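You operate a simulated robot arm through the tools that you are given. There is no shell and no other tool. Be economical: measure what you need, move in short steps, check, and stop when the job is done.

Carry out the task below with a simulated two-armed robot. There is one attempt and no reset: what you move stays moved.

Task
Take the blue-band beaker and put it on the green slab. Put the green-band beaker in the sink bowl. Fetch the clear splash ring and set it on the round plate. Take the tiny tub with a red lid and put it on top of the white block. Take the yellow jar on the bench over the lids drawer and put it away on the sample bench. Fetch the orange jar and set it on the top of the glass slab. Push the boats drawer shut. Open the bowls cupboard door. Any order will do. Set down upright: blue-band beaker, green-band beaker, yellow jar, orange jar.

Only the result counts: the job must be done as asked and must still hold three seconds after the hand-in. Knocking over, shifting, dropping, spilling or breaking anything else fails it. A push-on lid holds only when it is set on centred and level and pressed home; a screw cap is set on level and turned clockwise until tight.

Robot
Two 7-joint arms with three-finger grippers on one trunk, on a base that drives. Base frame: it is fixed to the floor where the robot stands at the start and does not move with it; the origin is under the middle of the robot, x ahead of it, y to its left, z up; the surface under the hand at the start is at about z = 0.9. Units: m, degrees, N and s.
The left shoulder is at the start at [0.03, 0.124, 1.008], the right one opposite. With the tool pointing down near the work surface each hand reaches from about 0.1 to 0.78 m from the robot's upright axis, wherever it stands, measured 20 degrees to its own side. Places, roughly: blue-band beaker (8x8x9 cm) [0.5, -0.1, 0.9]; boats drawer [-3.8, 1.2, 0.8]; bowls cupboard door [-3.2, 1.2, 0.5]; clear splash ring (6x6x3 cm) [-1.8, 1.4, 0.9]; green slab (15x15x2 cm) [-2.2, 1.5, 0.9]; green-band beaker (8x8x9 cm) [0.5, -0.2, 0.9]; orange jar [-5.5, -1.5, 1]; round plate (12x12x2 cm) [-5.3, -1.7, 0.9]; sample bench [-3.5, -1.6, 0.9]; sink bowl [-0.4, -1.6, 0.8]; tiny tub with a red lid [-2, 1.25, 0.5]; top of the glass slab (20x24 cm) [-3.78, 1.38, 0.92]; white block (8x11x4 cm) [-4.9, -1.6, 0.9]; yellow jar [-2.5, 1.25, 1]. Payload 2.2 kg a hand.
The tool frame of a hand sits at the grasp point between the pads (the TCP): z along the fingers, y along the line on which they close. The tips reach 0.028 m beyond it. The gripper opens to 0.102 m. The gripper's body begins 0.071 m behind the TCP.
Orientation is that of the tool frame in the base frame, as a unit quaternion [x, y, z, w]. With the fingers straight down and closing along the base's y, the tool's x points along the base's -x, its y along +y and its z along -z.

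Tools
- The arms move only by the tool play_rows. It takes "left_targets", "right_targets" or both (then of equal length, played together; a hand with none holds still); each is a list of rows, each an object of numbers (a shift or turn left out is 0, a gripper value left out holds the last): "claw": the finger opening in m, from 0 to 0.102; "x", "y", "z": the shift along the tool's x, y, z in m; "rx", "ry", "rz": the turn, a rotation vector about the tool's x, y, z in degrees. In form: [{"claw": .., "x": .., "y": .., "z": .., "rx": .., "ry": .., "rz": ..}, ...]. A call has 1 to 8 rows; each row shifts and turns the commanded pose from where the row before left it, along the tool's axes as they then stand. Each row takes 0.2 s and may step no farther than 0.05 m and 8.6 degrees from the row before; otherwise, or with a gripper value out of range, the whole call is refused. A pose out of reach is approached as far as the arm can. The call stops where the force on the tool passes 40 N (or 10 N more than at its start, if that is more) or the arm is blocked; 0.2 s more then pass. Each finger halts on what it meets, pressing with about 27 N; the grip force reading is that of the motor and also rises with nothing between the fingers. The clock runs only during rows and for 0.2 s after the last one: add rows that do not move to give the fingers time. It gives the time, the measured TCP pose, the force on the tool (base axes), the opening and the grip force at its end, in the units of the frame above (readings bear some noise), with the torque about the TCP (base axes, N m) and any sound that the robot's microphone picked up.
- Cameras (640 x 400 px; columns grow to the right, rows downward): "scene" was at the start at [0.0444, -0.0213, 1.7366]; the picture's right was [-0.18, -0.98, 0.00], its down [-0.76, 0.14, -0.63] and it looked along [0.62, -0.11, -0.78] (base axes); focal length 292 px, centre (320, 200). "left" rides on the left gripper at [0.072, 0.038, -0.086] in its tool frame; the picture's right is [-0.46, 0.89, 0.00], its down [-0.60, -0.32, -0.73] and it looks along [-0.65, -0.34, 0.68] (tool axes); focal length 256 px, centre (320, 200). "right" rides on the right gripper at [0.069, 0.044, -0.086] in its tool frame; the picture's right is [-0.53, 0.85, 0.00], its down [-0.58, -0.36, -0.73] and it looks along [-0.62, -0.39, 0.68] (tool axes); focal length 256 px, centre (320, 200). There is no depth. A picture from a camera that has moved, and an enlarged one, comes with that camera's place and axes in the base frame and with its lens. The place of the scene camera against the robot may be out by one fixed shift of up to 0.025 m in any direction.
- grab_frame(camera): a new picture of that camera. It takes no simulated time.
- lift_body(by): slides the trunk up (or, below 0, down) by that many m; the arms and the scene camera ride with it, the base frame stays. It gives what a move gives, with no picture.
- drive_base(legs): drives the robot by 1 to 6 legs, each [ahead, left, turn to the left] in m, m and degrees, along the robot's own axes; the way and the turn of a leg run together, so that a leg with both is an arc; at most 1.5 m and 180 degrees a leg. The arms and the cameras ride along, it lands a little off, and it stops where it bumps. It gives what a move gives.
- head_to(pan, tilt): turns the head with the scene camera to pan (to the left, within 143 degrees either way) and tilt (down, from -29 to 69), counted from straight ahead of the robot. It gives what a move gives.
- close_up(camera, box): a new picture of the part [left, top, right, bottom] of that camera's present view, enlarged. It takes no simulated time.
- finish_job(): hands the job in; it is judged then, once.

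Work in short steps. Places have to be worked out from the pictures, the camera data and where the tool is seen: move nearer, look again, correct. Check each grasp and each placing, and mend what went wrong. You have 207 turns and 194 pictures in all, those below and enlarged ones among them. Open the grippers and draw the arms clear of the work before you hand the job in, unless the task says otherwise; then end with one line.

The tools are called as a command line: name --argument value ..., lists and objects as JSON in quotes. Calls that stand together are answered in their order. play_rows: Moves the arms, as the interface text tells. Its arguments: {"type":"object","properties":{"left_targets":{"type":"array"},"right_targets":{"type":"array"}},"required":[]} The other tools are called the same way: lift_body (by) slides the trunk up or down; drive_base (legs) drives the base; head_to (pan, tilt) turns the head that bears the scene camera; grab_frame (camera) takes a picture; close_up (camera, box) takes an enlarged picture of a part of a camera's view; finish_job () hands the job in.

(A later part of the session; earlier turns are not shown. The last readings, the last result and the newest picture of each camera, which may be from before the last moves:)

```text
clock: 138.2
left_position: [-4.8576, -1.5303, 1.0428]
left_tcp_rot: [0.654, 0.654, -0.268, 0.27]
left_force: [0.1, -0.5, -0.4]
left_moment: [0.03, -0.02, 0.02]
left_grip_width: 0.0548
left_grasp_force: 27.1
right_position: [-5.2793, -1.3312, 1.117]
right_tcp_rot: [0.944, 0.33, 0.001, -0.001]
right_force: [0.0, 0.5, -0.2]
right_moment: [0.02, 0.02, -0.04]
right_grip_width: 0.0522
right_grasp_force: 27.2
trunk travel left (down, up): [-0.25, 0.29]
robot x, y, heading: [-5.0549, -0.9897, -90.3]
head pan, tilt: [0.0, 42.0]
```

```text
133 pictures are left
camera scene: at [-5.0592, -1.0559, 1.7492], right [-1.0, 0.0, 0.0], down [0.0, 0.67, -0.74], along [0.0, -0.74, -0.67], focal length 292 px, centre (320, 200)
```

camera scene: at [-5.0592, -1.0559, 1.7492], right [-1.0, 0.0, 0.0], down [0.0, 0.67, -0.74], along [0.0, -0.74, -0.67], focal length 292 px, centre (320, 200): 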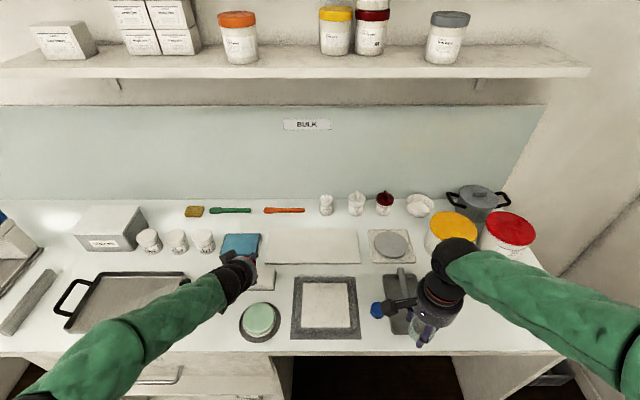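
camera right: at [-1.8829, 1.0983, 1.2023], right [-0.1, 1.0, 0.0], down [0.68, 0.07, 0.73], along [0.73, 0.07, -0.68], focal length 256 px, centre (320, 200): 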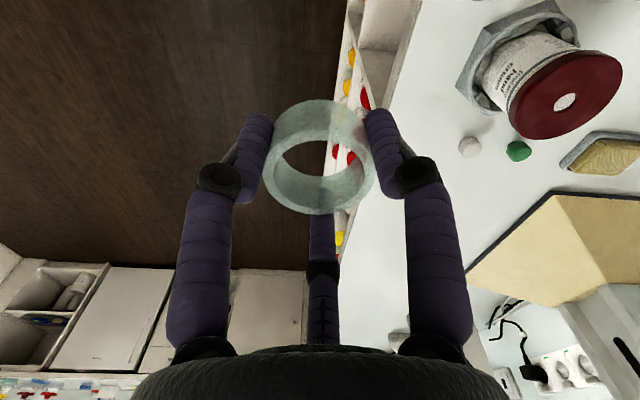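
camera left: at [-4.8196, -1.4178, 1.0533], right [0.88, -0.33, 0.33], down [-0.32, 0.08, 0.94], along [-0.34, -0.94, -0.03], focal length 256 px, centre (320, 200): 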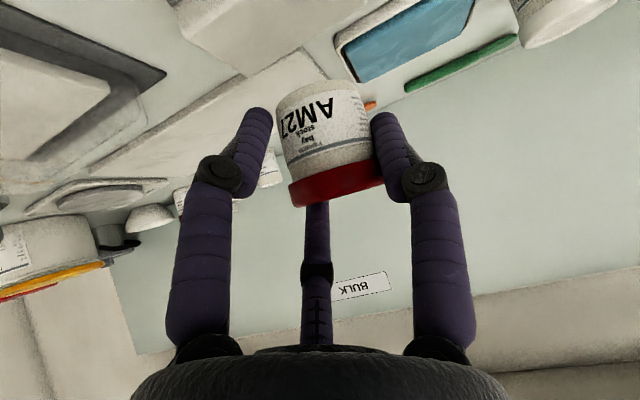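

The tub's centre is about (-4.857,-1.573) with its bottom near z≈0.985; the block centre is (-4.857,-1.584) with its top at 0.94. I'll nudge ahead 1 cm and descend.

play_rows --left_targets '[{"x": -0.007, "z": 0.007}, {"x": 0.014, "z": 0.014}, {"x": 0.007, "z": 0.007}, {"x": 0.004, "z": 0.004}, {"x": 0.003, "z": 0.003}]'

grab_frame --camera "left"

close_up --camera "scene" --box '[180, 210, 340, 330]'

```text
clock: 139.4
left_position: [-4.8582, -1.54, 1.004]
left_tcp_rot: [0.653, 0.654, -0.268, 0.271]
left_force: [-0.1, 0.7, 0.4]
left_moment: [0.0, 0.0, 0.03]
left_grip_width: 0.0549
left_grasp_force: 26.9
right_position: [-5.2801, -1.3301, 1.1159]
right_tcp_rot: [0.944, 0.33, 0.0, -0.001]
right_force: [-0.7, -0.4, -0.1]
right_moment: [0.01, 0.0, 0.0]
right_grip_width: 0.0519
right_grasp_force: 27.8
trunk travel left (down, up): [-0.25, 0.29]
robot x, y, heading: [-5.0605, -0.9899, -90.1]
head pan, tilt: [0.0, 42.0]
```

```text
132 pictures are left
camera left: at [-4.82, -1.4267, 1.0137], right [0.88, -0.33, 0.33], down [-0.32, 0.09, 0.94], along [-0.34, -0.94, -0.03], focal length 256 px, centre (320, 200)
```

left: 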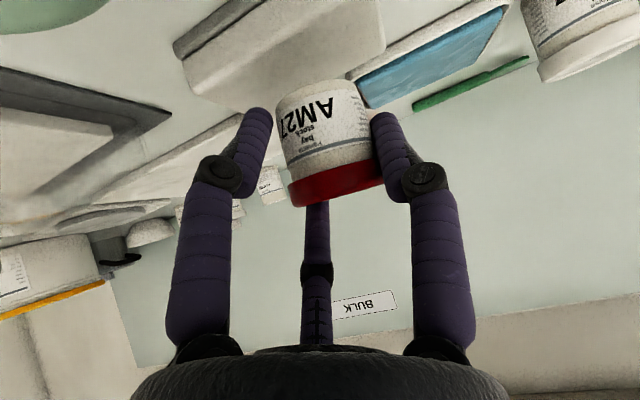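

```text
3.33 times, centred on (260, 270) of scene
camera zoom: at [-5.0586, -1.054, 1.7492], right [-1.0, 0.0, 0.0], down [0.0, 0.67, -0.74], along [0.0, -0.74, -0.67], focal length 974 px, centre (520, -33)
```

zoom: 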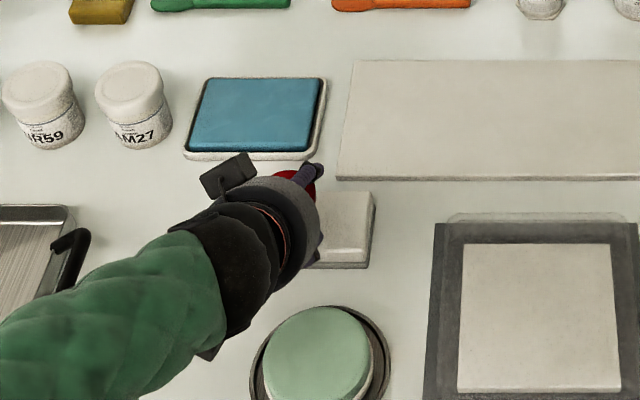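

I need a finer look at the tub against the block before lowering further.

close_up --camera "left" --box '[150, 0, 430, 220]'

```text
1.82 times, centred on (290, 110) of left
camera zoom: at [-4.82, -1.4267, 1.0137], right [0.88, -0.33, 0.33], down [-0.32, 0.09, 0.94], along [-0.34, -0.94, -0.03], focal length 465 px, centre (374, 364)
```

zoom: 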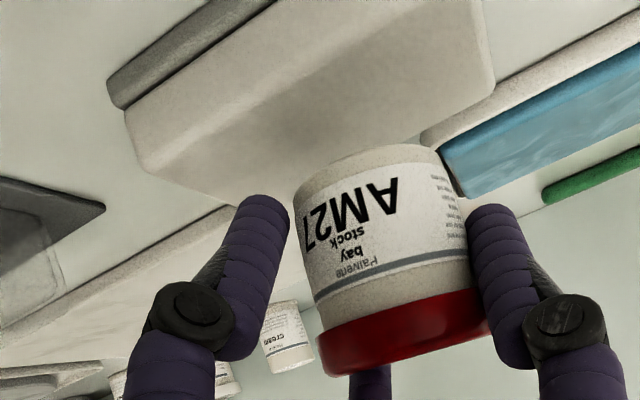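

The block's top spans about y -1.537..-1.61, so I'll shift the tub back about 1 cm and then descend in fine steps until contact.

play_rows --left_targets '[{"x": 0.0075, "z": -0.0075}, {"x": 0.003, "z": 0.003}, {"x": 0.003, "z": 0.003}, {"x": 0.003, "z": 0.003}, {}]'

close_up --camera "left" --box '[150, 0, 430, 220]'

```text
clock: 140.6
left_position: [-4.8583, -1.5289, 0.9918]
left_tcp_rot: [0.654, 0.654, -0.269, 0.271]
left_force: [-0.6, 0.8, -0.1]
left_moment: [0.01, 0.03, -0.02]
left_grip_width: 0.0547
left_grasp_force: 27.1
right_position: [-5.2792, -1.3307, 1.1168]
right_tcp_rot: [0.944, 0.329, 0.0, 0.0]
right_force: [0.8, 0.6, 0.3]
right_moment: [0.0, -0.01, 0.0]
right_grip_width: 0.0518
right_grasp_force: 27.7
trunk travel left (down, up): [-0.25, 0.29]
robot x, y, heading: [-5.0602, -0.9902, -90.0]
head pan, tilt: [0.0, 42.0]
```

```text
1.82 times, centred on (290, 110) of left
camera zoom: at [-4.8199, -1.416, 1.0008], right [0.88, -0.33, 0.33], down [-0.32, 0.09, 0.94], along [-0.34, -0.94, -0.03], focal length 465 px, centre (374, 364)
```

zoom: 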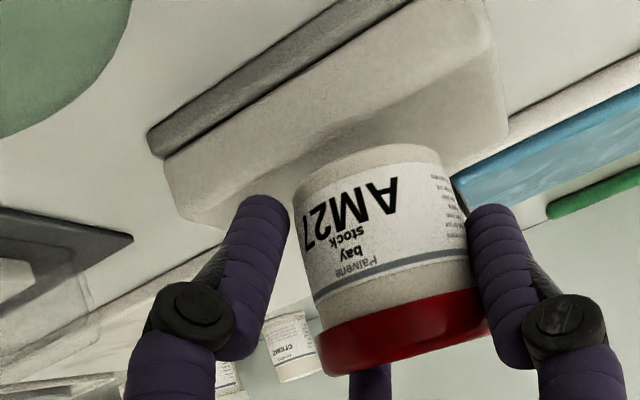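

A shadow just under the tub appears. I'll keep lowering in small steps until the force rises.

play_rows --left_targets '[{"x": 0.003, "z": 0.003}, {"x": 0.0025, "z": 0.0025}, {"x": 0.0025, "z": 0.0025}, {"x": 0.0025, "z": 0.0025}, {}]'

close_up --camera "left" --box '[150, 0, 430, 220]'

```text
clock: 141.8
left_position: [-4.8582, -1.5282, 0.9756]
left_tcp_rot: [0.654, 0.654, -0.268, 0.271]
left_force: [-0.5, -0.2, -0.8]
left_moment: [0.0, -0.02, -0.03]
left_grip_width: 0.0545
left_grasp_force: 26.3
right_position: [-5.2795, -1.3302, 1.1168]
right_tcp_rot: [0.944, 0.329, 0.0, 0.0]
right_force: [0.7, -0.1, -0.7]
right_moment: [0.02, 0.03, -0.03]
right_grip_width: 0.0517
right_grasp_force: 27.4
trunk travel left (down, up): [-0.25, 0.29]
robot x, y, heading: [-5.0586, -0.9904, -90.3]
head pan, tilt: [0.0, 42.0]
```

```text
1.82 times, centred on (290, 110) of left
camera zoom: at [-4.82, -1.4155, 0.9861], right [0.88, -0.33, 0.33], down [-0.32, 0.09, 0.94], along [-0.34, -0.94, -0.03], focal length 465 px, centre (374, 364)
```

zoom: 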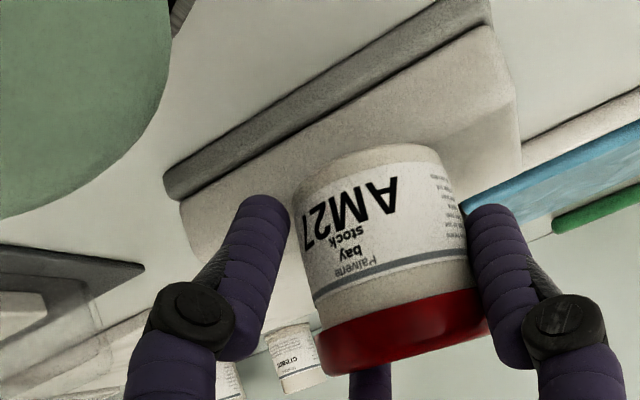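

No contact yet, so I need the scene view to relate the tub to the block.

close_up --camera "scene" --box '[210, 230, 310, 310]'

grab_frame --camera "left"

```text
5.00 times, centred on (260, 270) of scene
camera zoom: at [-5.0586, -1.0535, 1.7492], right [-1.0, 0.0, 0.0], down [0.0, 0.67, -0.74], along [0.0, -0.74, -0.67], focal length 1461 px, centre (620, -150)
```

zoom: 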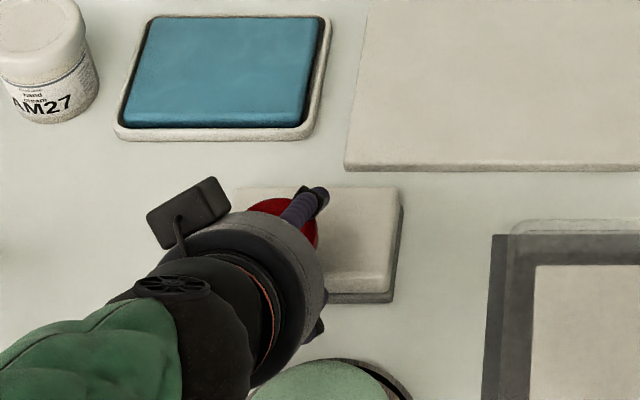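

```text
126 pictures are left
camera left: at [-4.82, -1.4155, 0.9861], right [0.88, -0.33, 0.33], down [-0.32, 0.09, 0.94], along [-0.34, -0.94, -0.03], focal length 256 px, centre (320, 200)
```

left: 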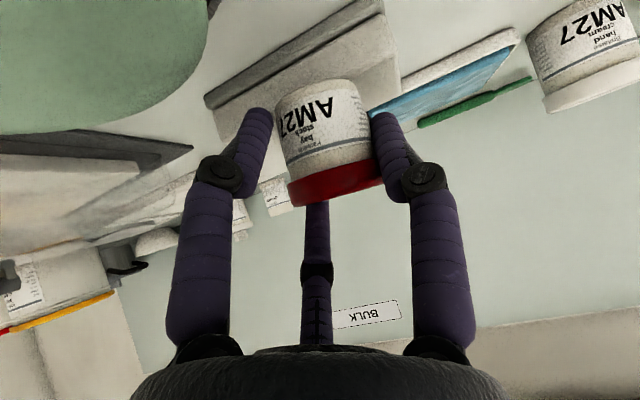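

From the scene view the tub's centre is at y≈-1.555 and the block spans y -1.545..-1.62. I'll raise 2 cm, go ahead 2.8 cm, and descend again.

play_rows --left_targets '[{"x": -0.014, "z": -0.014}, {"x": -0.02, "z": 0.02}, {"x": 0.007, "z": 0.007}, {"x": 0.0035, "z": 0.0035}, {"x": 0.003, "z": 0.003}, {}]'

close_up --camera "scene" --box '[210, 230, 310, 310]'

```text
clock: 143.2
left_position: [-4.8581, -1.5567, 0.9781]
left_tcp_rot: [0.654, 0.654, -0.269, 0.27]
left_force: [-0.4, -0.5, -0.8]
left_moment: [-0.02, 0.0, 0.0]
left_grip_width: 0.0543
left_grasp_force: 26.8
right_position: [-5.2804, -1.3304, 1.1155]
right_tcp_rot: [0.944, 0.329, 0.0, 0.0]
right_force: [-0.1, -0.6, -0.9]
right_moment: [0.01, -0.02, 0.02]
right_grip_width: 0.0523
right_grasp_force: 27.4
trunk travel left (down, up): [-0.25, 0.29]
robot x, y, heading: [-5.0574, -0.9907, -90.2]
head pan, tilt: [0.0, 42.0]
```

```text
5.00 times, centred on (260, 270) of scene
camera zoom: at [-5.0586, -1.0539, 1.7492], right [-1.0, 0.0, 0.0], down [0.0, 0.67, -0.74], along [0.0, -0.74, -0.67], focal length 1461 px, centre (620, -150)
```

zoom: 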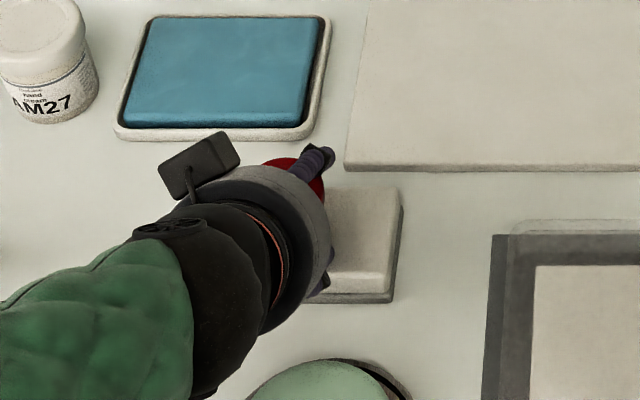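

The tub's centre is now at y≈-1.587, centred on the block. I'll lower to contact.

play_rows --left_targets '[{"x": 0.0025, "z": 0.0025}, {"x": 0.0025, "z": 0.0025}, {"x": 0.0025, "z": 0.0025}, {"x": 0.0025, "z": 0.0025}, {}]'

grab_frame --camera "left"

```text
clock: 144.1
left_position: [-4.8563, -1.5629, 0.9752]
left_tcp_rot: [0.65, 0.652, -0.273, 0.277]
left_force: [-2.6, 4.0, 15.8]
left_moment: [0.29, 0.33, -0.07]
left_grip_width: 0.0546
left_grasp_force: 27.2
right_position: [-5.2799, -1.3294, 1.1154]
right_tcp_rot: [0.944, 0.329, 0.0, -0.002]
right_force: [0.3, -0.8, -1.3]
right_moment: [0.06, 0.05, -0.03]
right_grip_width: 0.052
right_grasp_force: 27.1
trunk travel left (down, up): [-0.25, 0.29]
robot x, y, heading: [-5.0562, -0.9908, -90.2]
head pan, tilt: [0.0, 42.0]
stopped in row 4 (left hand): the force on the tool passed its limit at 44 N (the readings are from after the stop); the commanded pose is now the measured one
```

```text
124 pictures are left
camera left: at [-4.8177, -1.45, 0.9831], right [0.89, -0.32, 0.34], down [-0.32, 0.1, 0.94], along [-0.34, -0.94, -0.01], focal length 256 px, centre (320, 200)
```

left: 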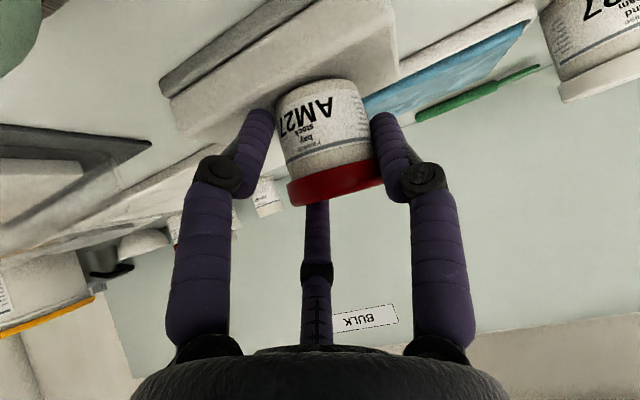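

Contact made. I'll ease the load and open the fingers, then check the tub.

play_rows --left_targets '[{"x": -0.001, "z": -0.001}, {"claw": 0.065}, {"claw": 0.085}, {}]'

grab_frame --camera "left"

```text
clock: 145.1
left_position: [-4.8556, -1.5606, 0.9735]
left_tcp_rot: [0.652, 0.652, -0.271, 0.274]
left_force: [0.0, -0.3, 2.2]
left_moment: [0.02, 0.04, -0.01]
left_grip_width: 0.087
left_grasp_force: 0.0
right_position: [-5.2798, -1.3305, 1.1155]
right_tcp_rot: [0.944, 0.329, 0.0, -0.001]
right_force: [0.6, 0.0, -0.3]
right_moment: [0.02, -0.02, -0.02]
right_grip_width: 0.052
right_grasp_force: 27.0
trunk travel left (down, up): [-0.25, 0.29]
robot x, y, heading: [-5.0599, -0.992, -90.0]
head pan, tilt: [0.0, 42.0]
```

```text
123 pictures are left
camera left: at [-4.8187, -1.4474, 0.9818], right [0.88, -0.32, 0.33], down [-0.32, 0.1, 0.94], along [-0.34, -0.94, -0.02], focal length 256 px, centre (320, 200)
```

left: 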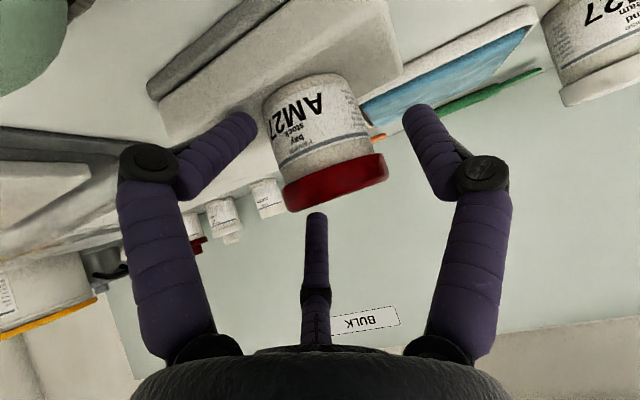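

The tub sits on the block. I'll back off along the tool axis, then view it.

play_rows --left_targets '[{"z": -0.02}, {"z": -0.04}, {"z": -0.04}, {"x": -0.02, "z": -0.04}, {"x": 0.03, "z": -0.03}, {"x": 0.03, "z": -0.03}]'

grab_frame --camera "scene"

```text
clock: 146.5
left_position: [-4.8587, -1.3893, 1.0827]
left_tcp_rot: [0.652, 0.652, -0.272, 0.274]
left_force: [-0.9, 0.4, 0.2]
left_moment: [0.0, -0.02, -0.01]
left_grip_width: 0.0849
left_grasp_force: 0.0
right_position: [-5.2796, -1.3295, 1.1174]
right_tcp_rot: [0.944, 0.33, 0.0, 0.0]
right_force: [0.1, -0.2, 0.0]
right_moment: [0.0, -0.03, 0.01]
right_grip_width: 0.0522
right_grasp_force: 27.0
trunk travel left (down, up): [-0.25, 0.29]
robot x, y, heading: [-5.0604, -0.9913, -90.0]
head pan, tilt: [0.0, 42.0]
```

```text
122 pictures are left
camera scene: at [-5.0586, -1.0523, 1.7493], right [-1.0, 0.0, 0.0], down [0.0, 0.67, -0.74], along [0.0, -0.74, -0.67], focal length 292 px, centre (320, 200)
```

scene: 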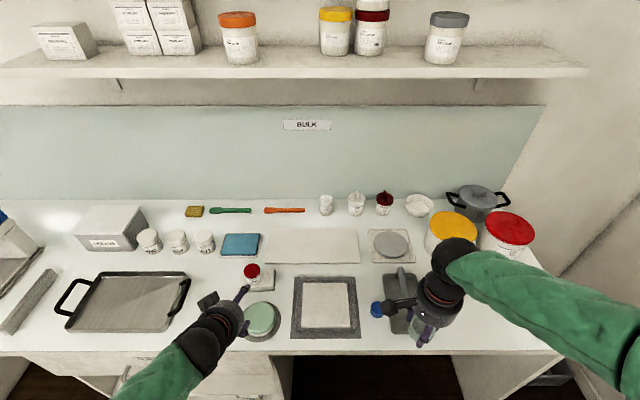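

The tub is on the white block. Next is the ring: the plate centre is at about (-5.315,-1.731). I'll drive 5 cm closer and move the right hand above it.

drive_base --legs '[[0.05, 0, 0]]'

play_rows --right_targets '[{"x": -0.0305, "y": 0.0312}, {"x": -0.0305, "y": 0.0312}, {"x": -0.0305, "y": 0.0312}, {"x": -0.0305, "y": 0.0312}, {"x": -0.0305, "y": 0.0312}, {"x": -0.0305, "y": 0.0312}, {"x": -0.0305, "y": 0.0312}, {"x": -0.0305, "y": 0.0312}]'

grab_frame --camera "right"

grab_frame --camera "scene"

```text
clock: 147.4
left_position: [-4.8567, -1.4407, 1.0826]
left_tcp_rot: [0.651, 0.654, -0.271, 0.274]
left_force: [-0.7, -1.7, 0.5]
left_moment: [0.01, -0.01, -0.01]
left_grip_width: 0.0851
left_grasp_force: 0.0
right_position: [-5.2809, -1.3824, 1.1159]
right_tcp_rot: [0.944, 0.329, 0.0, -0.001]
right_force: [0.4, -0.4, -0.7]
right_moment: [0.03, -0.02, -0.03]
right_grip_width: 0.0521
right_grasp_force: 26.9
trunk travel left (down, up): [-0.25, 0.29]
robot x, y, heading: [-5.0594, -1.0401, -89.9]
head pan, tilt: [0.0, 42.0]
```

```text
clock: 149.2
left_position: [-4.8588, -1.4412, 1.081]
left_tcp_rot: [0.653, 0.652, -0.272, 0.273]
left_force: [-0.5, 0.2, 1.1]
left_moment: [0.05, 0.0, -0.03]
left_grip_width: 0.085
left_grasp_force: 0.0
right_position: [-5.3141, -1.73, 1.1115]
right_tcp_rot: [0.944, 0.331, 0.001, -0.001]
right_force: [0.3, -0.5, -0.6]
right_moment: [0.0, 0.0, 0.01]
right_grip_width: 0.0518
right_grasp_force: 27.4
trunk travel left (down, up): [-0.25, 0.29]
robot x, y, heading: [-5.0558, -1.0415, -90.2]
head pan, tilt: [0.0, 42.0]
```

```text
121 pictures are left
camera right: at [-5.2332, -1.7222, 1.1976], right [0.11, -0.99, 0.0], down [-0.68, -0.08, 0.73], along [-0.73, -0.08, -0.68], focal length 256 px, centre (320, 200)
```

right: 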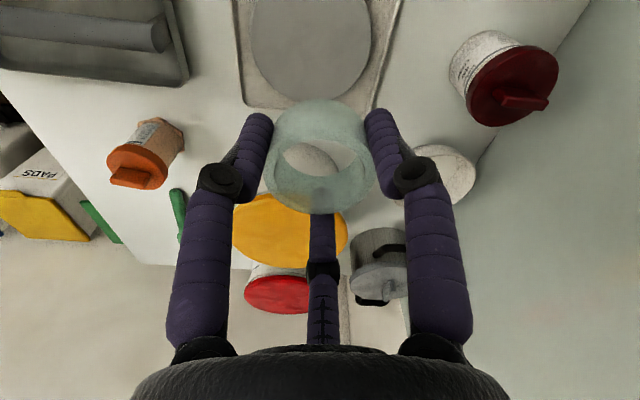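

```text
120 pictures are left
camera scene: at [-5.0586, -1.1055, 1.7491], right [-1.0, 0.0, 0.0], down [0.0, 0.67, -0.74], along [0.0, -0.74, -0.67], focal length 292 px, centre (320, 200)
```

scene: 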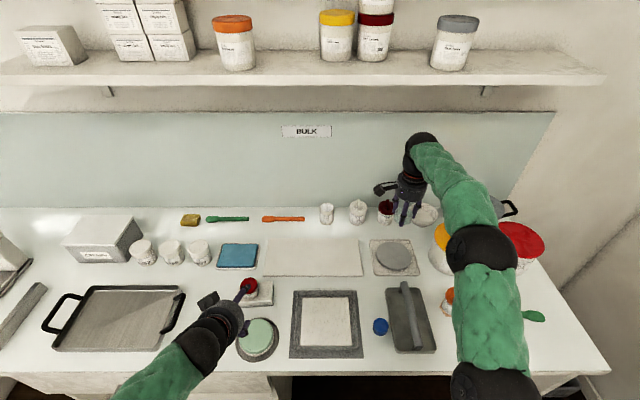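

The plate centre by the right camera is (-5.306,-1.722). I'll shift 1 cm and descend to just above the plate.

play_rows --right_targets '[{"x": 0.011, "y": -0.001}, {"z": 0.045}, {"z": 0.045}, {"z": 0.03}, {}]'

grab_frame --camera "right"

```text
clock: 150.4
left_position: [-4.8573, -1.4409, 1.0826]
left_tcp_rot: [0.652, 0.652, -0.272, 0.275]
left_force: [0.3, 0.8, 0.2]
left_moment: [-0.02, -0.03, 0.0]
left_grip_width: 0.0851
left_grasp_force: 0.1
right_position: [-5.3077, -1.7197, 0.9944]
right_tcp_rot: [0.944, 0.33, 0.0, 0.0]
right_force: [0.4, 0.5, 0.4]
right_moment: [0.01, 0.0, 0.02]
right_grip_width: 0.0518
right_grasp_force: 27.2
trunk travel left (down, up): [-0.25, 0.29]
robot x, y, heading: [-5.0561, -1.0397, -90.3]
head pan, tilt: [0.0, 42.0]
```

```text
119 pictures are left
camera right: at [-5.2259, -1.7118, 1.0798], right [0.11, -0.99, 0.0], down [-0.68, -0.07, 0.73], along [-0.73, -0.08, -0.68], focal length 256 px, centre (320, 200)
```

right: 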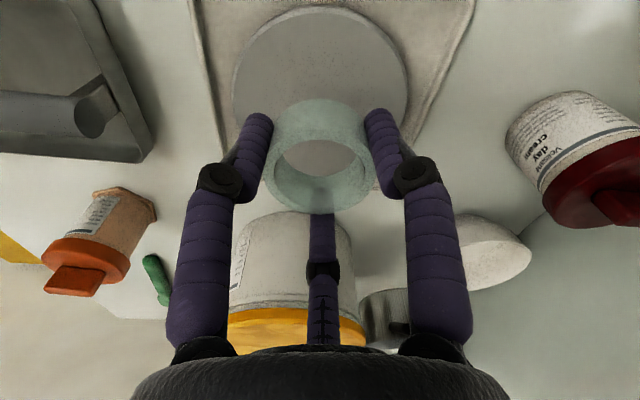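

Well centred within about 1 cm. I'll lower in fine steps to contact.

play_rows --right_targets '[{"x": 0.006, "y": 0.003, "z": 0.008}, {"z": 0.008}, {"z": 0.006}, {"z": 0.005}, {"z": 0.004}, {"z": 0.004}, {}]'

grab_frame --camera "right"

```text
clock: 152.0
left_position: [-4.8581, -1.4403, 1.0817]
left_tcp_rot: [0.651, 0.653, -0.272, 0.276]
left_force: [-0.7, -0.1, 0.8]
left_moment: [-0.02, 0.0, 0.0]
left_grip_width: 0.0851
left_grasp_force: 0.1
right_position: [-5.2999, -1.7171, 0.9609]
right_tcp_rot: [0.944, 0.33, 0.0, -0.001]
right_force: [0.1, -0.2, 0.0]
right_moment: [0.02, -0.02, 0.01]
right_grip_width: 0.0521
right_grasp_force: 26.9
trunk travel left (down, up): [-0.25, 0.29]
robot x, y, heading: [-5.0583, -1.0418, -90.2]
head pan, tilt: [0.0, 42.0]
```

```text
118 pictures are left
camera right: at [-5.2188, -1.7095, 1.0467], right [0.11, -0.99, 0.0], down [-0.68, -0.08, 0.73], along [-0.73, -0.08, -0.68], focal length 256 px, centre (320, 200)
```

right: 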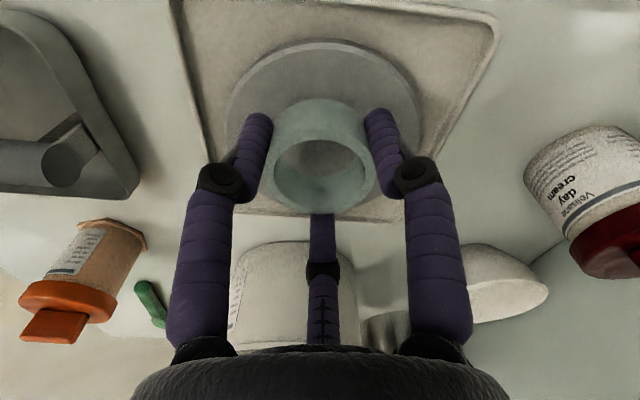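

Nicely centred, very near. I'll continue down.

play_rows --right_targets '[{"z": 0.004}, {"z": 0.004}, {"z": 0.004}, {"z": 0.004}, {"z": 0.003}, {"z": 0.003}, {"z": 0.003}]'

```text
clock: 153.6
left_position: [-4.8568, -1.4369, 1.0836]
left_tcp_rot: [0.652, 0.652, -0.273, 0.275]
left_force: [0.3, -0.3, -0.1]
left_moment: [-0.04, -0.03, -0.01]
left_grip_width: 0.0852
left_grasp_force: 0.1
right_position: [-5.3013, -1.717, 0.9428]
right_tcp_rot: [0.944, 0.329, -0.002, 0.004]
right_force: [0.6, 3.2, 39.2]
right_moment: [1.0, -0.43, 0.18]
right_grip_width: 0.0519
right_grasp_force: 27.3
trunk travel left (down, up): [-0.25, 0.29]
robot x, y, heading: [-5.0595, -1.0394, -89.9]
head pan, tilt: [0.0, 42.0]
```

Contact (39 N). I'll ease off, release and rise.

play_rows --right_targets '[{"z": -0.004}, {"claw": 0.07}, {"claw": 0.085}, {}, {"z": -0.03}, {"z": -0.045}, {"z": -0.045}, {"z": -0.045}]'

grab_frame --camera "right"

```text
clock: 155.4
left_position: [-4.8582, -1.4393, 1.0834]
left_tcp_rot: [0.651, 0.653, -0.272, 0.275]
left_force: [-0.3, -0.7, 0.0]
left_moment: [-0.01, 0.0, -0.02]
left_grip_width: 0.085
left_grasp_force: 0.0
right_position: [-5.3002, -1.7164, 1.1037]
right_tcp_rot: [0.944, 0.331, 0.001, -0.001]
right_force: [0.3, 0.0, -0.8]
right_moment: [0.01, 0.04, 0.0]
right_grip_width: 0.0848
right_grasp_force: 0.0
trunk travel left (down, up): [-0.25, 0.29]
robot x, y, heading: [-5.0578, -1.04, -90.2]
head pan, tilt: [0.0, 42.0]
```

```text
117 pictures are left
camera right: at [-5.218, -1.7092, 1.1894], right [0.11, -0.99, 0.0], down [-0.68, -0.08, 0.73], along [-0.73, -0.08, -0.68], focal length 256 px, centre (320, 200)
```

right: 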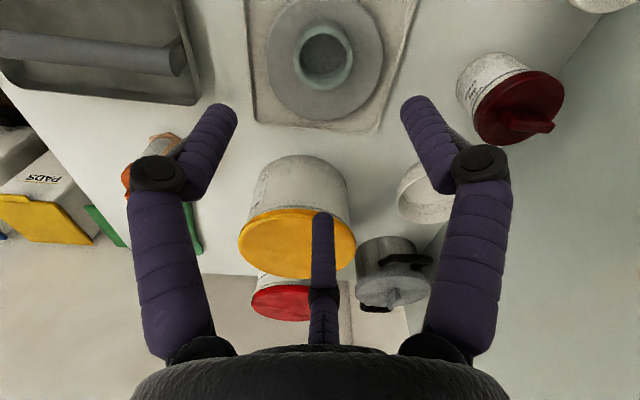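

The ring is centred on the plate. Now I'll move the right hand above the orange jar at about (-5.457,-1.554) and yaw it back so it closes along x.

play_rows --right_targets '[{"x": -0.0044, "y": -0.045, "claw": 0.09}, {"x": -0.0044, "y": -0.045}, {"x": -0.0044, "y": -0.045}, {"x": -0.0044, "y": -0.045}, {"x": -0.0044, "y": -0.045}]'

play_rows --right_targets '[{"rz": -8.5}, {"rz": -8.5}, {"rz": -8.5}, {"rz": -8.5}, {"rz": -8.5}, {"rz": -8.5}]'

grab_frame --camera "right"

grab_frame --camera "scene"

```text
clock: 156.6
left_position: [-4.8589, -1.4393, 1.0831]
left_tcp_rot: [0.652, 0.652, -0.272, 0.275]
left_force: [0.4, 0.1, -0.5]
left_moment: [0.01, -0.01, 0.04]
left_grip_width: 0.0852
left_grasp_force: 0.0
right_position: [-5.4585, -1.5545, 1.1035]
right_tcp_rot: [0.944, 0.33, 0.0, 0.0]
right_force: [0.7, 0.1, 0.3]
right_moment: [-0.01, 0.01, -0.03]
right_grip_width: 0.0899
right_grasp_force: 0.1
trunk travel left (down, up): [-0.25, 0.29]
robot x, y, heading: [-5.0621, -1.0377, -90.2]
head pan, tilt: [0.0, 42.0]
```

```text
clock: 158.0
left_position: [-4.8574, -1.4394, 1.0834]
left_tcp_rot: [0.651, 0.653, -0.272, 0.275]
left_force: [-0.6, 0.0, -1.0]
left_moment: [-0.03, 0.0, 0.01]
left_grip_width: 0.0848
left_grasp_force: 0.1
right_position: [-5.4582, -1.5565, 1.1036]
right_tcp_rot: [0.709, 0.705, 0.0, -0.001]
right_force: [-0.5, 0.0, 0.4]
right_moment: [-0.02, -0.04, 0.0]
right_grip_width: 0.0899
right_grasp_force: 0.1
trunk travel left (down, up): [-0.25, 0.29]
robot x, y, heading: [-5.056, -1.0435, -90.0]
head pan, tilt: [0.0, 42.0]
```

```text
116 pictures are left
camera right: at [-5.4131, -1.4872, 1.191], right [0.84, -0.54, 0.0], down [-0.37, -0.58, 0.73], along [-0.39, -0.61, -0.68], focal length 256 px, centre (320, 200)
```

right: 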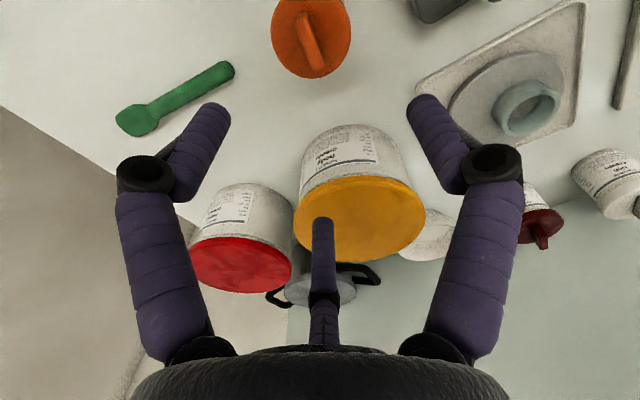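

```text
115 pictures are left
camera scene: at [-5.0588, -1.1031, 1.7492], right [-1.0, 0.0, 0.0], down [0.0, 0.67, -0.74], along [0.0, -0.74, -0.67], focal length 292 px, centre (320, 200)
```

scene: 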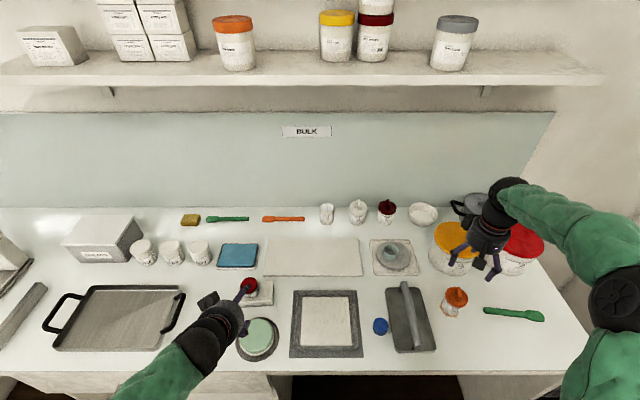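

The jar is at about (-5.449,-1.532). I'll align and descend partway for a check.

play_rows --right_targets '[{"x": 0.024, "y": 0.009}, {"z": 0.04}, {"z": 0.02}]'

grab_frame --camera "right"

```text
clock: 158.8
left_position: [-4.8568, -1.4395, 1.0819]
left_tcp_rot: [0.651, 0.653, -0.272, 0.275]
left_force: [-0.4, -0.1, -0.2]
left_moment: [-0.02, -0.01, 0.03]
left_grip_width: 0.0851
left_grasp_force: 0.0
right_position: [-5.4491, -1.531, 1.0455]
right_tcp_rot: [0.71, 0.705, 0.0, -0.001]
right_force: [0.3, -0.3, 0.3]
right_moment: [-0.03, 0.0, 0.02]
right_grip_width: 0.0899
right_grasp_force: 0.2
trunk travel left (down, up): [-0.25, 0.29]
robot x, y, heading: [-5.0584, -1.0416, -90.0]
head pan, tilt: [0.0, 42.0]
```

```text
114 pictures are left
camera right: at [-5.4043, -1.4625, 1.131], right [0.84, -0.54, 0.0], down [-0.37, -0.57, 0.73], along [-0.4, -0.61, -0.68], focal length 256 px, centre (320, 200)
```

right: 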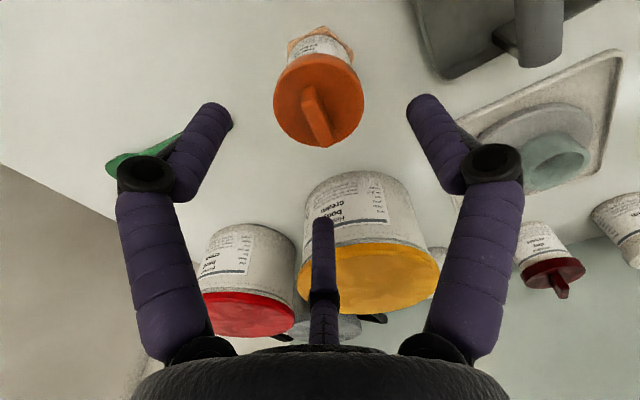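

Refined, the jar is at about (-5.442,-1.519). I'll shift, descend to z≈0.948 and grip the body.

play_rows --right_targets '[{"x": 0.011, "y": 0.007}, {"z": 0.04}, {"z": 0.04}, {"z": 0.017}, {"claw": 0.02}, {}, {}, {}]'

grab_frame --camera "right"

```text
clock: 160.6
left_position: [-4.858, -1.4403, 1.0821]
left_tcp_rot: [0.652, 0.653, -0.271, 0.275]
left_force: [-0.4, -0.5, 0.0]
left_moment: [0.02, 0.0, 0.01]
left_grip_width: 0.0851
left_grasp_force: 0.2
right_position: [-5.4414, -1.5201, 0.947]
right_tcp_rot: [0.709, 0.705, 0.001, 0.0]
right_force: [0.0, 0.4, -0.4]
right_moment: [-0.02, -0.01, -0.02]
right_grip_width: 0.058
right_grasp_force: 26.9
trunk travel left (down, up): [-0.25, 0.29]
robot x, y, heading: [-5.0607, -1.0406, -90.4]
head pan, tilt: [0.0, 42.0]
```

```text
113 pictures are left
camera right: at [-5.3968, -1.4518, 1.033], right [0.84, -0.54, 0.0], down [-0.37, -0.57, 0.73], along [-0.4, -0.61, -0.68], focal length 256 px, centre (320, 200)
```

right: 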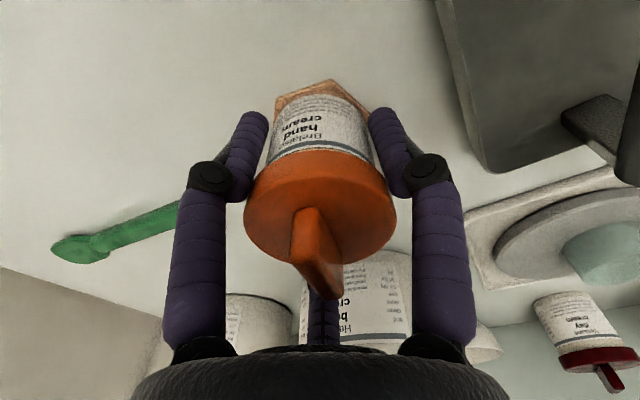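

The jar body is gripped. I'll lift and check.

play_rows --right_targets '[{"z": -0.03}, {"z": -0.045}, {"z": -0.045}, {"z": -0.045}]'

grab_frame --camera "right"

```text
clock: 161.6
left_position: [-4.8579, -1.4396, 1.0824]
left_tcp_rot: [0.651, 0.654, -0.271, 0.276]
left_force: [1.0, 0.5, -0.3]
left_moment: [-0.01, 0.01, 0.01]
left_grip_width: 0.0847
left_grasp_force: 0.1
right_position: [-5.44, -1.5208, 1.114]
right_tcp_rot: [0.71, 0.705, 0.001, 0.0]
right_force: [0.2, 0.8, 0.4]
right_moment: [-0.02, 0.02, -0.04]
right_grip_width: 0.0585
right_grasp_force: 27.2
trunk travel left (down, up): [-0.25, 0.29]
robot x, y, heading: [-5.0588, -1.0427, -90.0]
head pan, tilt: [0.0, 42.0]
```

```text
112 pictures are left
camera right: at [-5.3961, -1.4525, 1.1998], right [0.84, -0.54, 0.0], down [-0.37, -0.58, 0.73], along [-0.4, -0.61, -0.68], focal length 256 px, centre (320, 200)
```

right: 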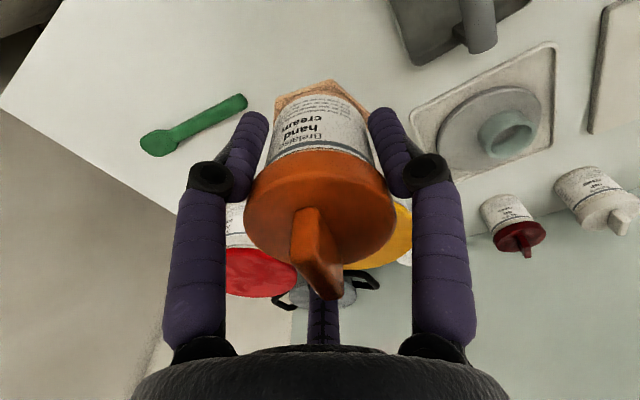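

The jar, with its foot, is held. I'll retract both arms, drive back, turn around and cross to the boats drawer side.

play_rows --left_targets '[{"x": 0.0, "z": -0.02}, {}, {}, {}]' --right_targets '[{"x": 0.045, "y": 0.01}, {"x": 0.045, "y": 0.02}, {"x": 0.045, "y": 0.02}, {"x": 0.02, "y": 0.02}]'

drive_base --legs '[[-0.6, 0, 0], [0, 0, 180], [0, -1.25, 0], [0.45, 0, 0]]'

head_to --pan 0 --tilt 42

grab_frame --camera "scene"

grab_frame --camera "right"

```text
clock: 162.6
left_position: [-4.8572, -1.4263, 1.0969]
left_tcp_rot: [0.652, 0.653, -0.272, 0.275]
left_force: [-0.1, -0.1, 0.0]
left_moment: [0.01, 0.03, -0.02]
left_grip_width: 0.0852
left_grasp_force: 0.0
right_position: [-5.371, -1.3657, 1.1116]
right_tcp_rot: [0.709, 0.705, 0.0, 0.0]
right_force: [0.2, -0.1, 0.7]
right_moment: [0.03, 0.02, 0.0]
right_grip_width: 0.0581
right_grasp_force: 27.3
trunk travel left (down, up): [-0.25, 0.29]
robot x, y, heading: [-5.0608, -1.04, -90.0]
head pan, tilt: [0.0, 42.0]
```

```text
clock: 181.3
left_position: [-4.0214, 0.3485, 1.0967]
left_tcp_rot: [-0.649, 0.656, 0.273, 0.273]
left_force: [0.6, 0.7, 0.0]
left_moment: [-0.02, -0.03, 0.02]
left_grip_width: 0.085
left_grasp_force: 0.1
right_position: [-3.5074, 0.2811, 1.1119]
right_tcp_rot: [-0.7, 0.714, -0.001, -0.001]
right_force: [1.1, -0.3, 0.2]
right_moment: [-0.03, 0.0, -0.01]
right_grip_width: 0.0576
right_grasp_force: 27.5
trunk travel left (down, up): [-0.25, 0.29]
robot x, y, heading: [-3.8248, -0.038, 89.0]
head pan, tilt: [0.0, 42.0]
```

```text
clock: 181.9
left_position: [-4.0213, 0.3465, 1.0961]
left_tcp_rot: [-0.648, 0.656, 0.273, 0.274]
left_force: [0.6, -0.9, -0.3]
left_moment: [0.01, 0.02, 0.0]
left_grip_width: 0.0849
left_grasp_force: 0.0
right_position: [-3.5084, 0.2793, 1.1122]
right_tcp_rot: [-0.7, 0.714, -0.001, -0.001]
right_force: [-0.1, -0.1, -0.2]
right_moment: [0.0, 0.03, -0.03]
right_grip_width: 0.0579
right_grasp_force: 26.7
trunk travel left (down, up): [-0.25, 0.29]
robot x, y, heading: [-3.8313, -0.0403, 89.0]
head pan, tilt: [0.0, 42.0]
```

```text
111 pictures are left
camera scene: at [-3.8264, 0.0059, 1.7493], right [1.0, -0.01, 0.0], down [-0.01, -0.67, -0.74], along [0.01, 0.74, -0.67], focal length 292 px, centre (320, 200)
```

scene: 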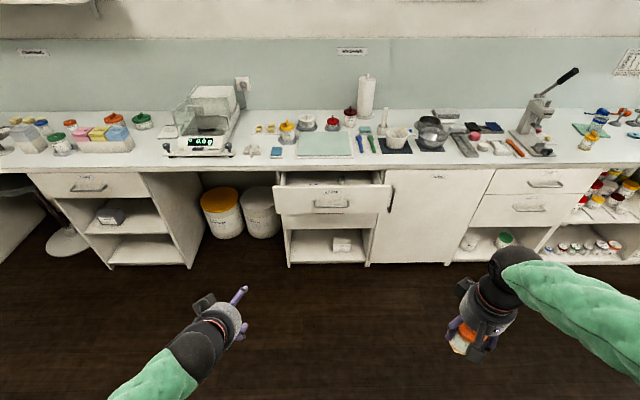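

```text
110 pictures are left
camera right: at [-3.5535, 0.2117, 1.1985], right [-0.83, 0.55, 0.0], down [0.38, 0.57, 0.73], along [0.4, 0.61, -0.68], focal length 256 px, centre (320, 200)
```

right: 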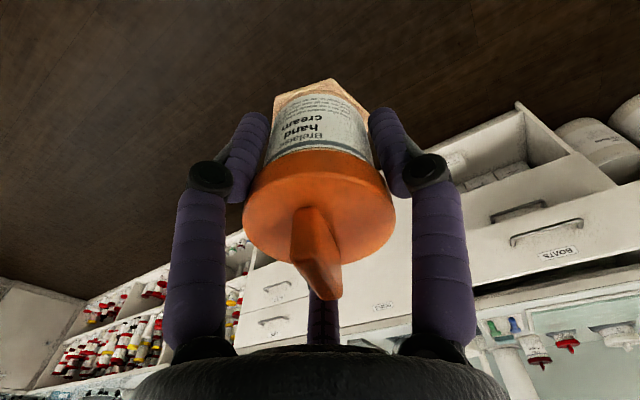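

The open boats drawer, glass slab and cupboard door are all in view. I'll zoom in for precise locations.

close_up --camera "scene" --box '[250, 100, 500, 275]'

```text
2.29 times, centred on (375, 188) of scene
camera zoom: at [-3.8264, 0.0059, 1.7493], right [1.0, -0.01, 0.0], down [-0.01, -0.67, -0.74], along [0.01, 0.74, -0.67], focal length 668 px, centre (194, 229)
```

zoom: 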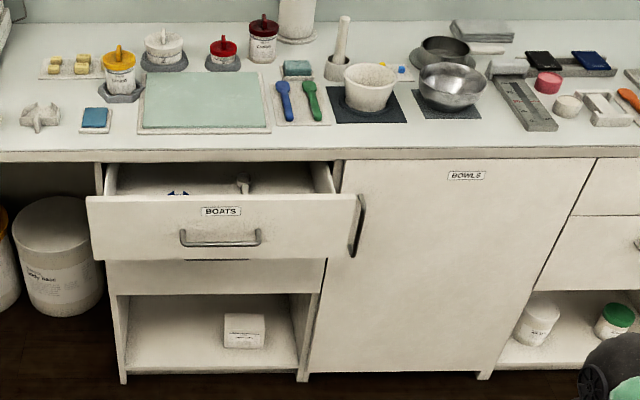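

The drawer front is at about y≈1.08, spanning z 0.69–0.87 and centred at x≈-3.76; the door handle is near (-3.425,1.17,0.62–0.79). I'll close the left fingers and level that hand forward at z≈0.83 for pushing.

play_rows --left_targets '[{"ry": -7.5, "claw": 0.0}, {"ry": -7.5}, {"ry": -7.5}, {"ry": -7.5}, {"ry": -7.5}, {"ry": -7.5}]'

play_rows --left_targets '[{"x": 0.044, "y": -0.02}, {"x": 0.044, "y": -0.02}, {"x": 0.044, "y": -0.02}, {"x": 0.044, "y": -0.02}, {"x": 0.044, "y": -0.02}, {"x": 0.044, "y": -0.02}]'

drive_base --legs '[[0.55, -0.08, 1]]'

grab_frame --camera "scene"

```text
clock: 183.5
left_position: [-4.003, 0.3669, 1.1769]
left_tcp_rot: [-0.511, 0.477, 0.524, 0.487]
left_force: [-0.3, -0.2, 1.0]
left_moment: [0.03, 0.02, -0.01]
left_grip_width: 0.002
left_grasp_force: 27.1
left hand out of reach, approached as far as the arm can: row 3, 4, 5, 6
right_position: [-3.5089, 0.2799, 1.1124]
right_tcp_rot: [-0.7, 0.714, 0.001, -0.001]
right_force: [0.5, 0.1, -0.1]
right_moment: [0.0, -0.01, 0.03]
right_grip_width: 0.0578
right_grasp_force: 26.5
trunk travel left (down, up): [-0.25, 0.29]
robot x, y, heading: [-3.8301, -0.0369, 89.2]
head pan, tilt: [0.0, 42.0]
stopped in row 6 (left hand): the arm was blocked; the commanded pose is now the measured one
```

```text
clock: 185.1
left_position: [-3.8935, 0.3994, 0.9689]
left_tcp_rot: [-0.501, 0.423, 0.553, 0.514]
left_force: [1.0, -1.3, -0.3]
left_moment: [0.0, 0.02, -0.01]
left_grip_width: 0.0021
left_grasp_force: 27.1
left hand out of reach, approached as far as the arm can: row 2
right_position: [-3.5097, 0.2791, 1.1121]
right_tcp_rot: [-0.7, 0.715, 0.0, 0.0]
right_force: [0.0, 0.0, -1.2]
right_moment: [-0.01, 0.01, -0.01]
right_grip_width: 0.0578
right_grasp_force: 26.9
trunk travel left (down, up): [-0.25, 0.29]
robot x, y, heading: [-3.8287, -0.0386, 89.2]
head pan, tilt: [0.0, 42.0]
stopped in row 6 (left hand): the arm was blocked; the commanded pose is now the measured one
```

```text
clock: 188.3
left_position: [-3.8188, 0.9466, 0.9674]
left_tcp_rot: [-0.505, 0.42, 0.556, 0.509]
left_force: [0.6, -0.5, -1.0]
left_moment: [-0.01, 0.01, -0.04]
left_grip_width: 0.002
left_grasp_force: 27.0
right_position: [-3.4333, 0.8325, 1.1115]
right_tcp_rot: [-0.706, 0.708, -0.001, -0.001]
right_force: [-0.2, 1.0, 0.0]
right_moment: [-0.03, 0.03, 0.05]
right_grip_width: 0.0579
right_grasp_force: 26.5
trunk travel left (down, up): [-0.25, 0.29]
robot x, y, heading: [-3.7444, 0.5069, 90.4]
head pan, tilt: [0.0, 42.0]
```

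```text
108 pictures are left
camera scene: at [-3.746, 0.5539, 1.7492], right [1.0, 0.0, 0.0], down [0.0, -0.67, -0.74], along [0.0, 0.74, -0.67], focal length 292 px, centre (320, 200)
```

scene: 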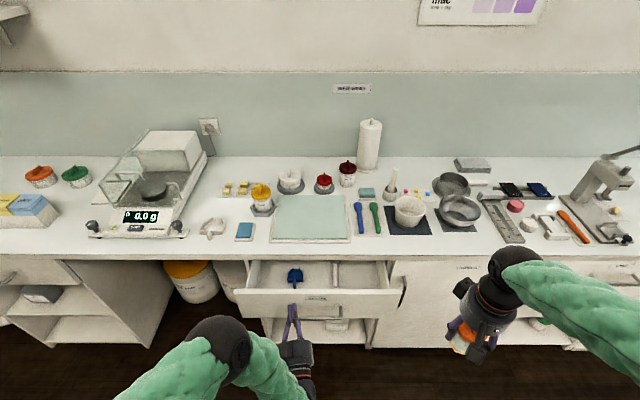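

The left hand points forward. I'll lower the trunk 14 cm to bring it to z≈0.83 and push forward in steps.

lift_body --by -0.14

play_rows --left_targets '[{"x": 0.0064, "y": -0.0058, "z": 0.044}, {"x": 0.0064, "y": -0.0058, "z": 0.044}, {"x": 0.0043, "y": -0.0039, "z": 0.03}, {"x": 0.0043, "y": -0.0039, "z": 0.03}]'

grab_frame --camera "scene"

```text
clock: 189.9
left_position: [-3.8195, 0.9451, 0.8269]
left_tcp_rot: [-0.505, 0.42, 0.556, 0.509]
left_force: [0.0, 0.4, -0.5]
left_moment: [0.02, 0.02, 0.01]
left_grip_width: 0.0021
left_grasp_force: 27.5
right_position: [-3.4331, 0.8324, 0.973]
right_tcp_rot: [-0.706, 0.708, -0.001, -0.001]
right_force: [-0.4, 0.6, -0.4]
right_moment: [0.02, -0.02, 0.01]
right_grip_width: 0.0581
right_grasp_force: 27.3
trunk travel left (down, up): [-0.11, 0.43]
robot x, y, heading: [-3.7494, 0.5068, 90.4]
head pan, tilt: [0.0, 42.0]
```

```text
clock: 191.1
left_position: [-3.7972, 0.9717, 0.7246]
left_tcp_rot: [-0.542, 0.555, 0.461, 0.432]
left_force: [-0.2, -0.6, 1.0]
left_moment: [-0.01, 0.02, -0.01]
left_grip_width: 0.0021
left_grasp_force: 26.7
left hand out of reach, approached as far as the arm can: row 4
right_position: [-3.4336, 0.8327, 0.9722]
right_tcp_rot: [-0.707, 0.708, -0.001, 0.0]
right_force: [-0.1, -1.0, 0.6]
right_moment: [0.06, -0.05, 0.02]
right_grip_width: 0.058
right_grasp_force: 27.2
trunk travel left (down, up): [-0.11, 0.43]
robot x, y, heading: [-3.7439, 0.5075, 90.3]
head pan, tilt: [0.0, 42.0]
stopped in row 4 (left hand): the arm was blocked; the commanded pose is now the measured one
```

```text
107 pictures are left
camera scene: at [-3.7463, 0.5521, 1.6093], right [1.0, 0.0, 0.0], down [0.0, -0.67, -0.74], along [0.0, 0.74, -0.67], focal length 292 px, centre (320, 200)
```

scene: 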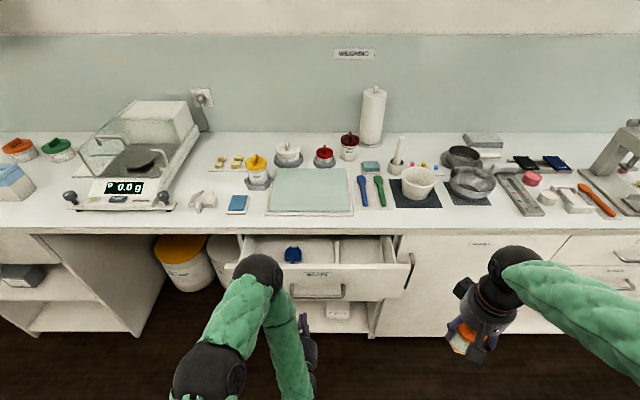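

Full horizontal is awkward for the arm, so I'll return to about a 45° pitch, which worked well earlier, and push with the closed fingertips.

lift_body --by 0.12

play_rows --left_targets '[{"ry": 8.2}, {"ry": 8.2}, {"ry": 8.2}, {"ry": 8.2}]'

grab_frame --camera "left"

grab_frame --camera "scene"

```text
clock: 192.6
left_position: [-3.7964, 0.9727, 0.8453]
left_tcp_rot: [-0.541, 0.555, 0.461, 0.432]
left_force: [0.1, -1.2, 0.9]
left_moment: [-0.02, -0.01, -0.01]
left_grip_width: 0.0017
left_grasp_force: 27.4
right_position: [-3.4333, 0.8329, 1.0919]
right_tcp_rot: [-0.706, 0.708, -0.001, 0.0]
right_force: [-0.7, -0.6, -0.2]
right_moment: [-0.02, 0.01, 0.03]
right_grip_width: 0.0579
right_grasp_force: 26.5
trunk travel left (down, up): [-0.23, 0.31]
robot x, y, heading: [-3.7489, 0.5017, 90.2]
head pan, tilt: [0.0, 42.0]
```

```text
clock: 193.6
left_position: [-3.797, 0.9708, 0.8443]
left_tcp_rot: [-0.65, 0.655, 0.289, 0.257]
left_force: [0.1, -0.1, 0.4]
left_moment: [0.04, 0.0, 0.0]
left_grip_width: 0.0021
left_grasp_force: 26.7
right_position: [-3.4323, 0.8321, 1.0921]
right_tcp_rot: [-0.706, 0.708, 0.0, -0.001]
right_force: [-0.8, 1.1, -0.9]
right_moment: [-0.01, 0.01, -0.01]
right_grip_width: 0.0579
right_grasp_force: 27.3
trunk travel left (down, up): [-0.23, 0.31]
robot x, y, heading: [-3.7434, 0.5069, 90.3]
head pan, tilt: [0.0, 42.0]
```

```text
106 pictures are left
camera left: at [-3.8332, 0.8598, 0.8536], right [-0.87, 0.32, 0.37], down [0.36, -0.09, 0.93], along [0.33, 0.94, -0.03], focal length 256 px, centre (320, 200)
```

left: 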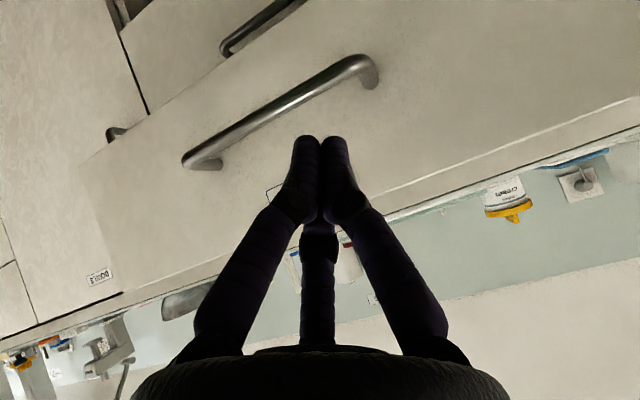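

```text
105 pictures are left
camera scene: at [-3.7463, 0.5527, 1.7292], right [1.0, 0.0, 0.0], down [0.0, -0.67, -0.74], along [0.0, 0.74, -0.67], focal length 292 px, centre (320, 200)
```

scene: 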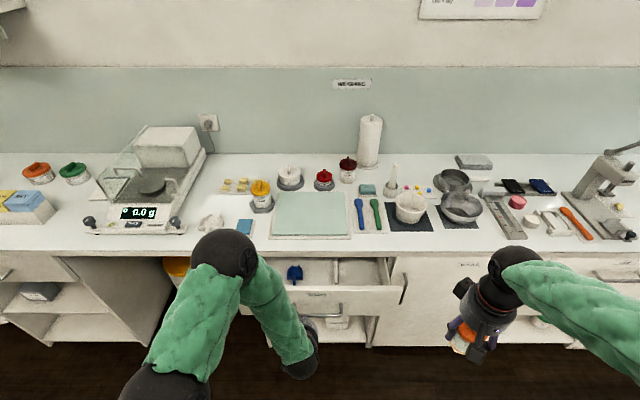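

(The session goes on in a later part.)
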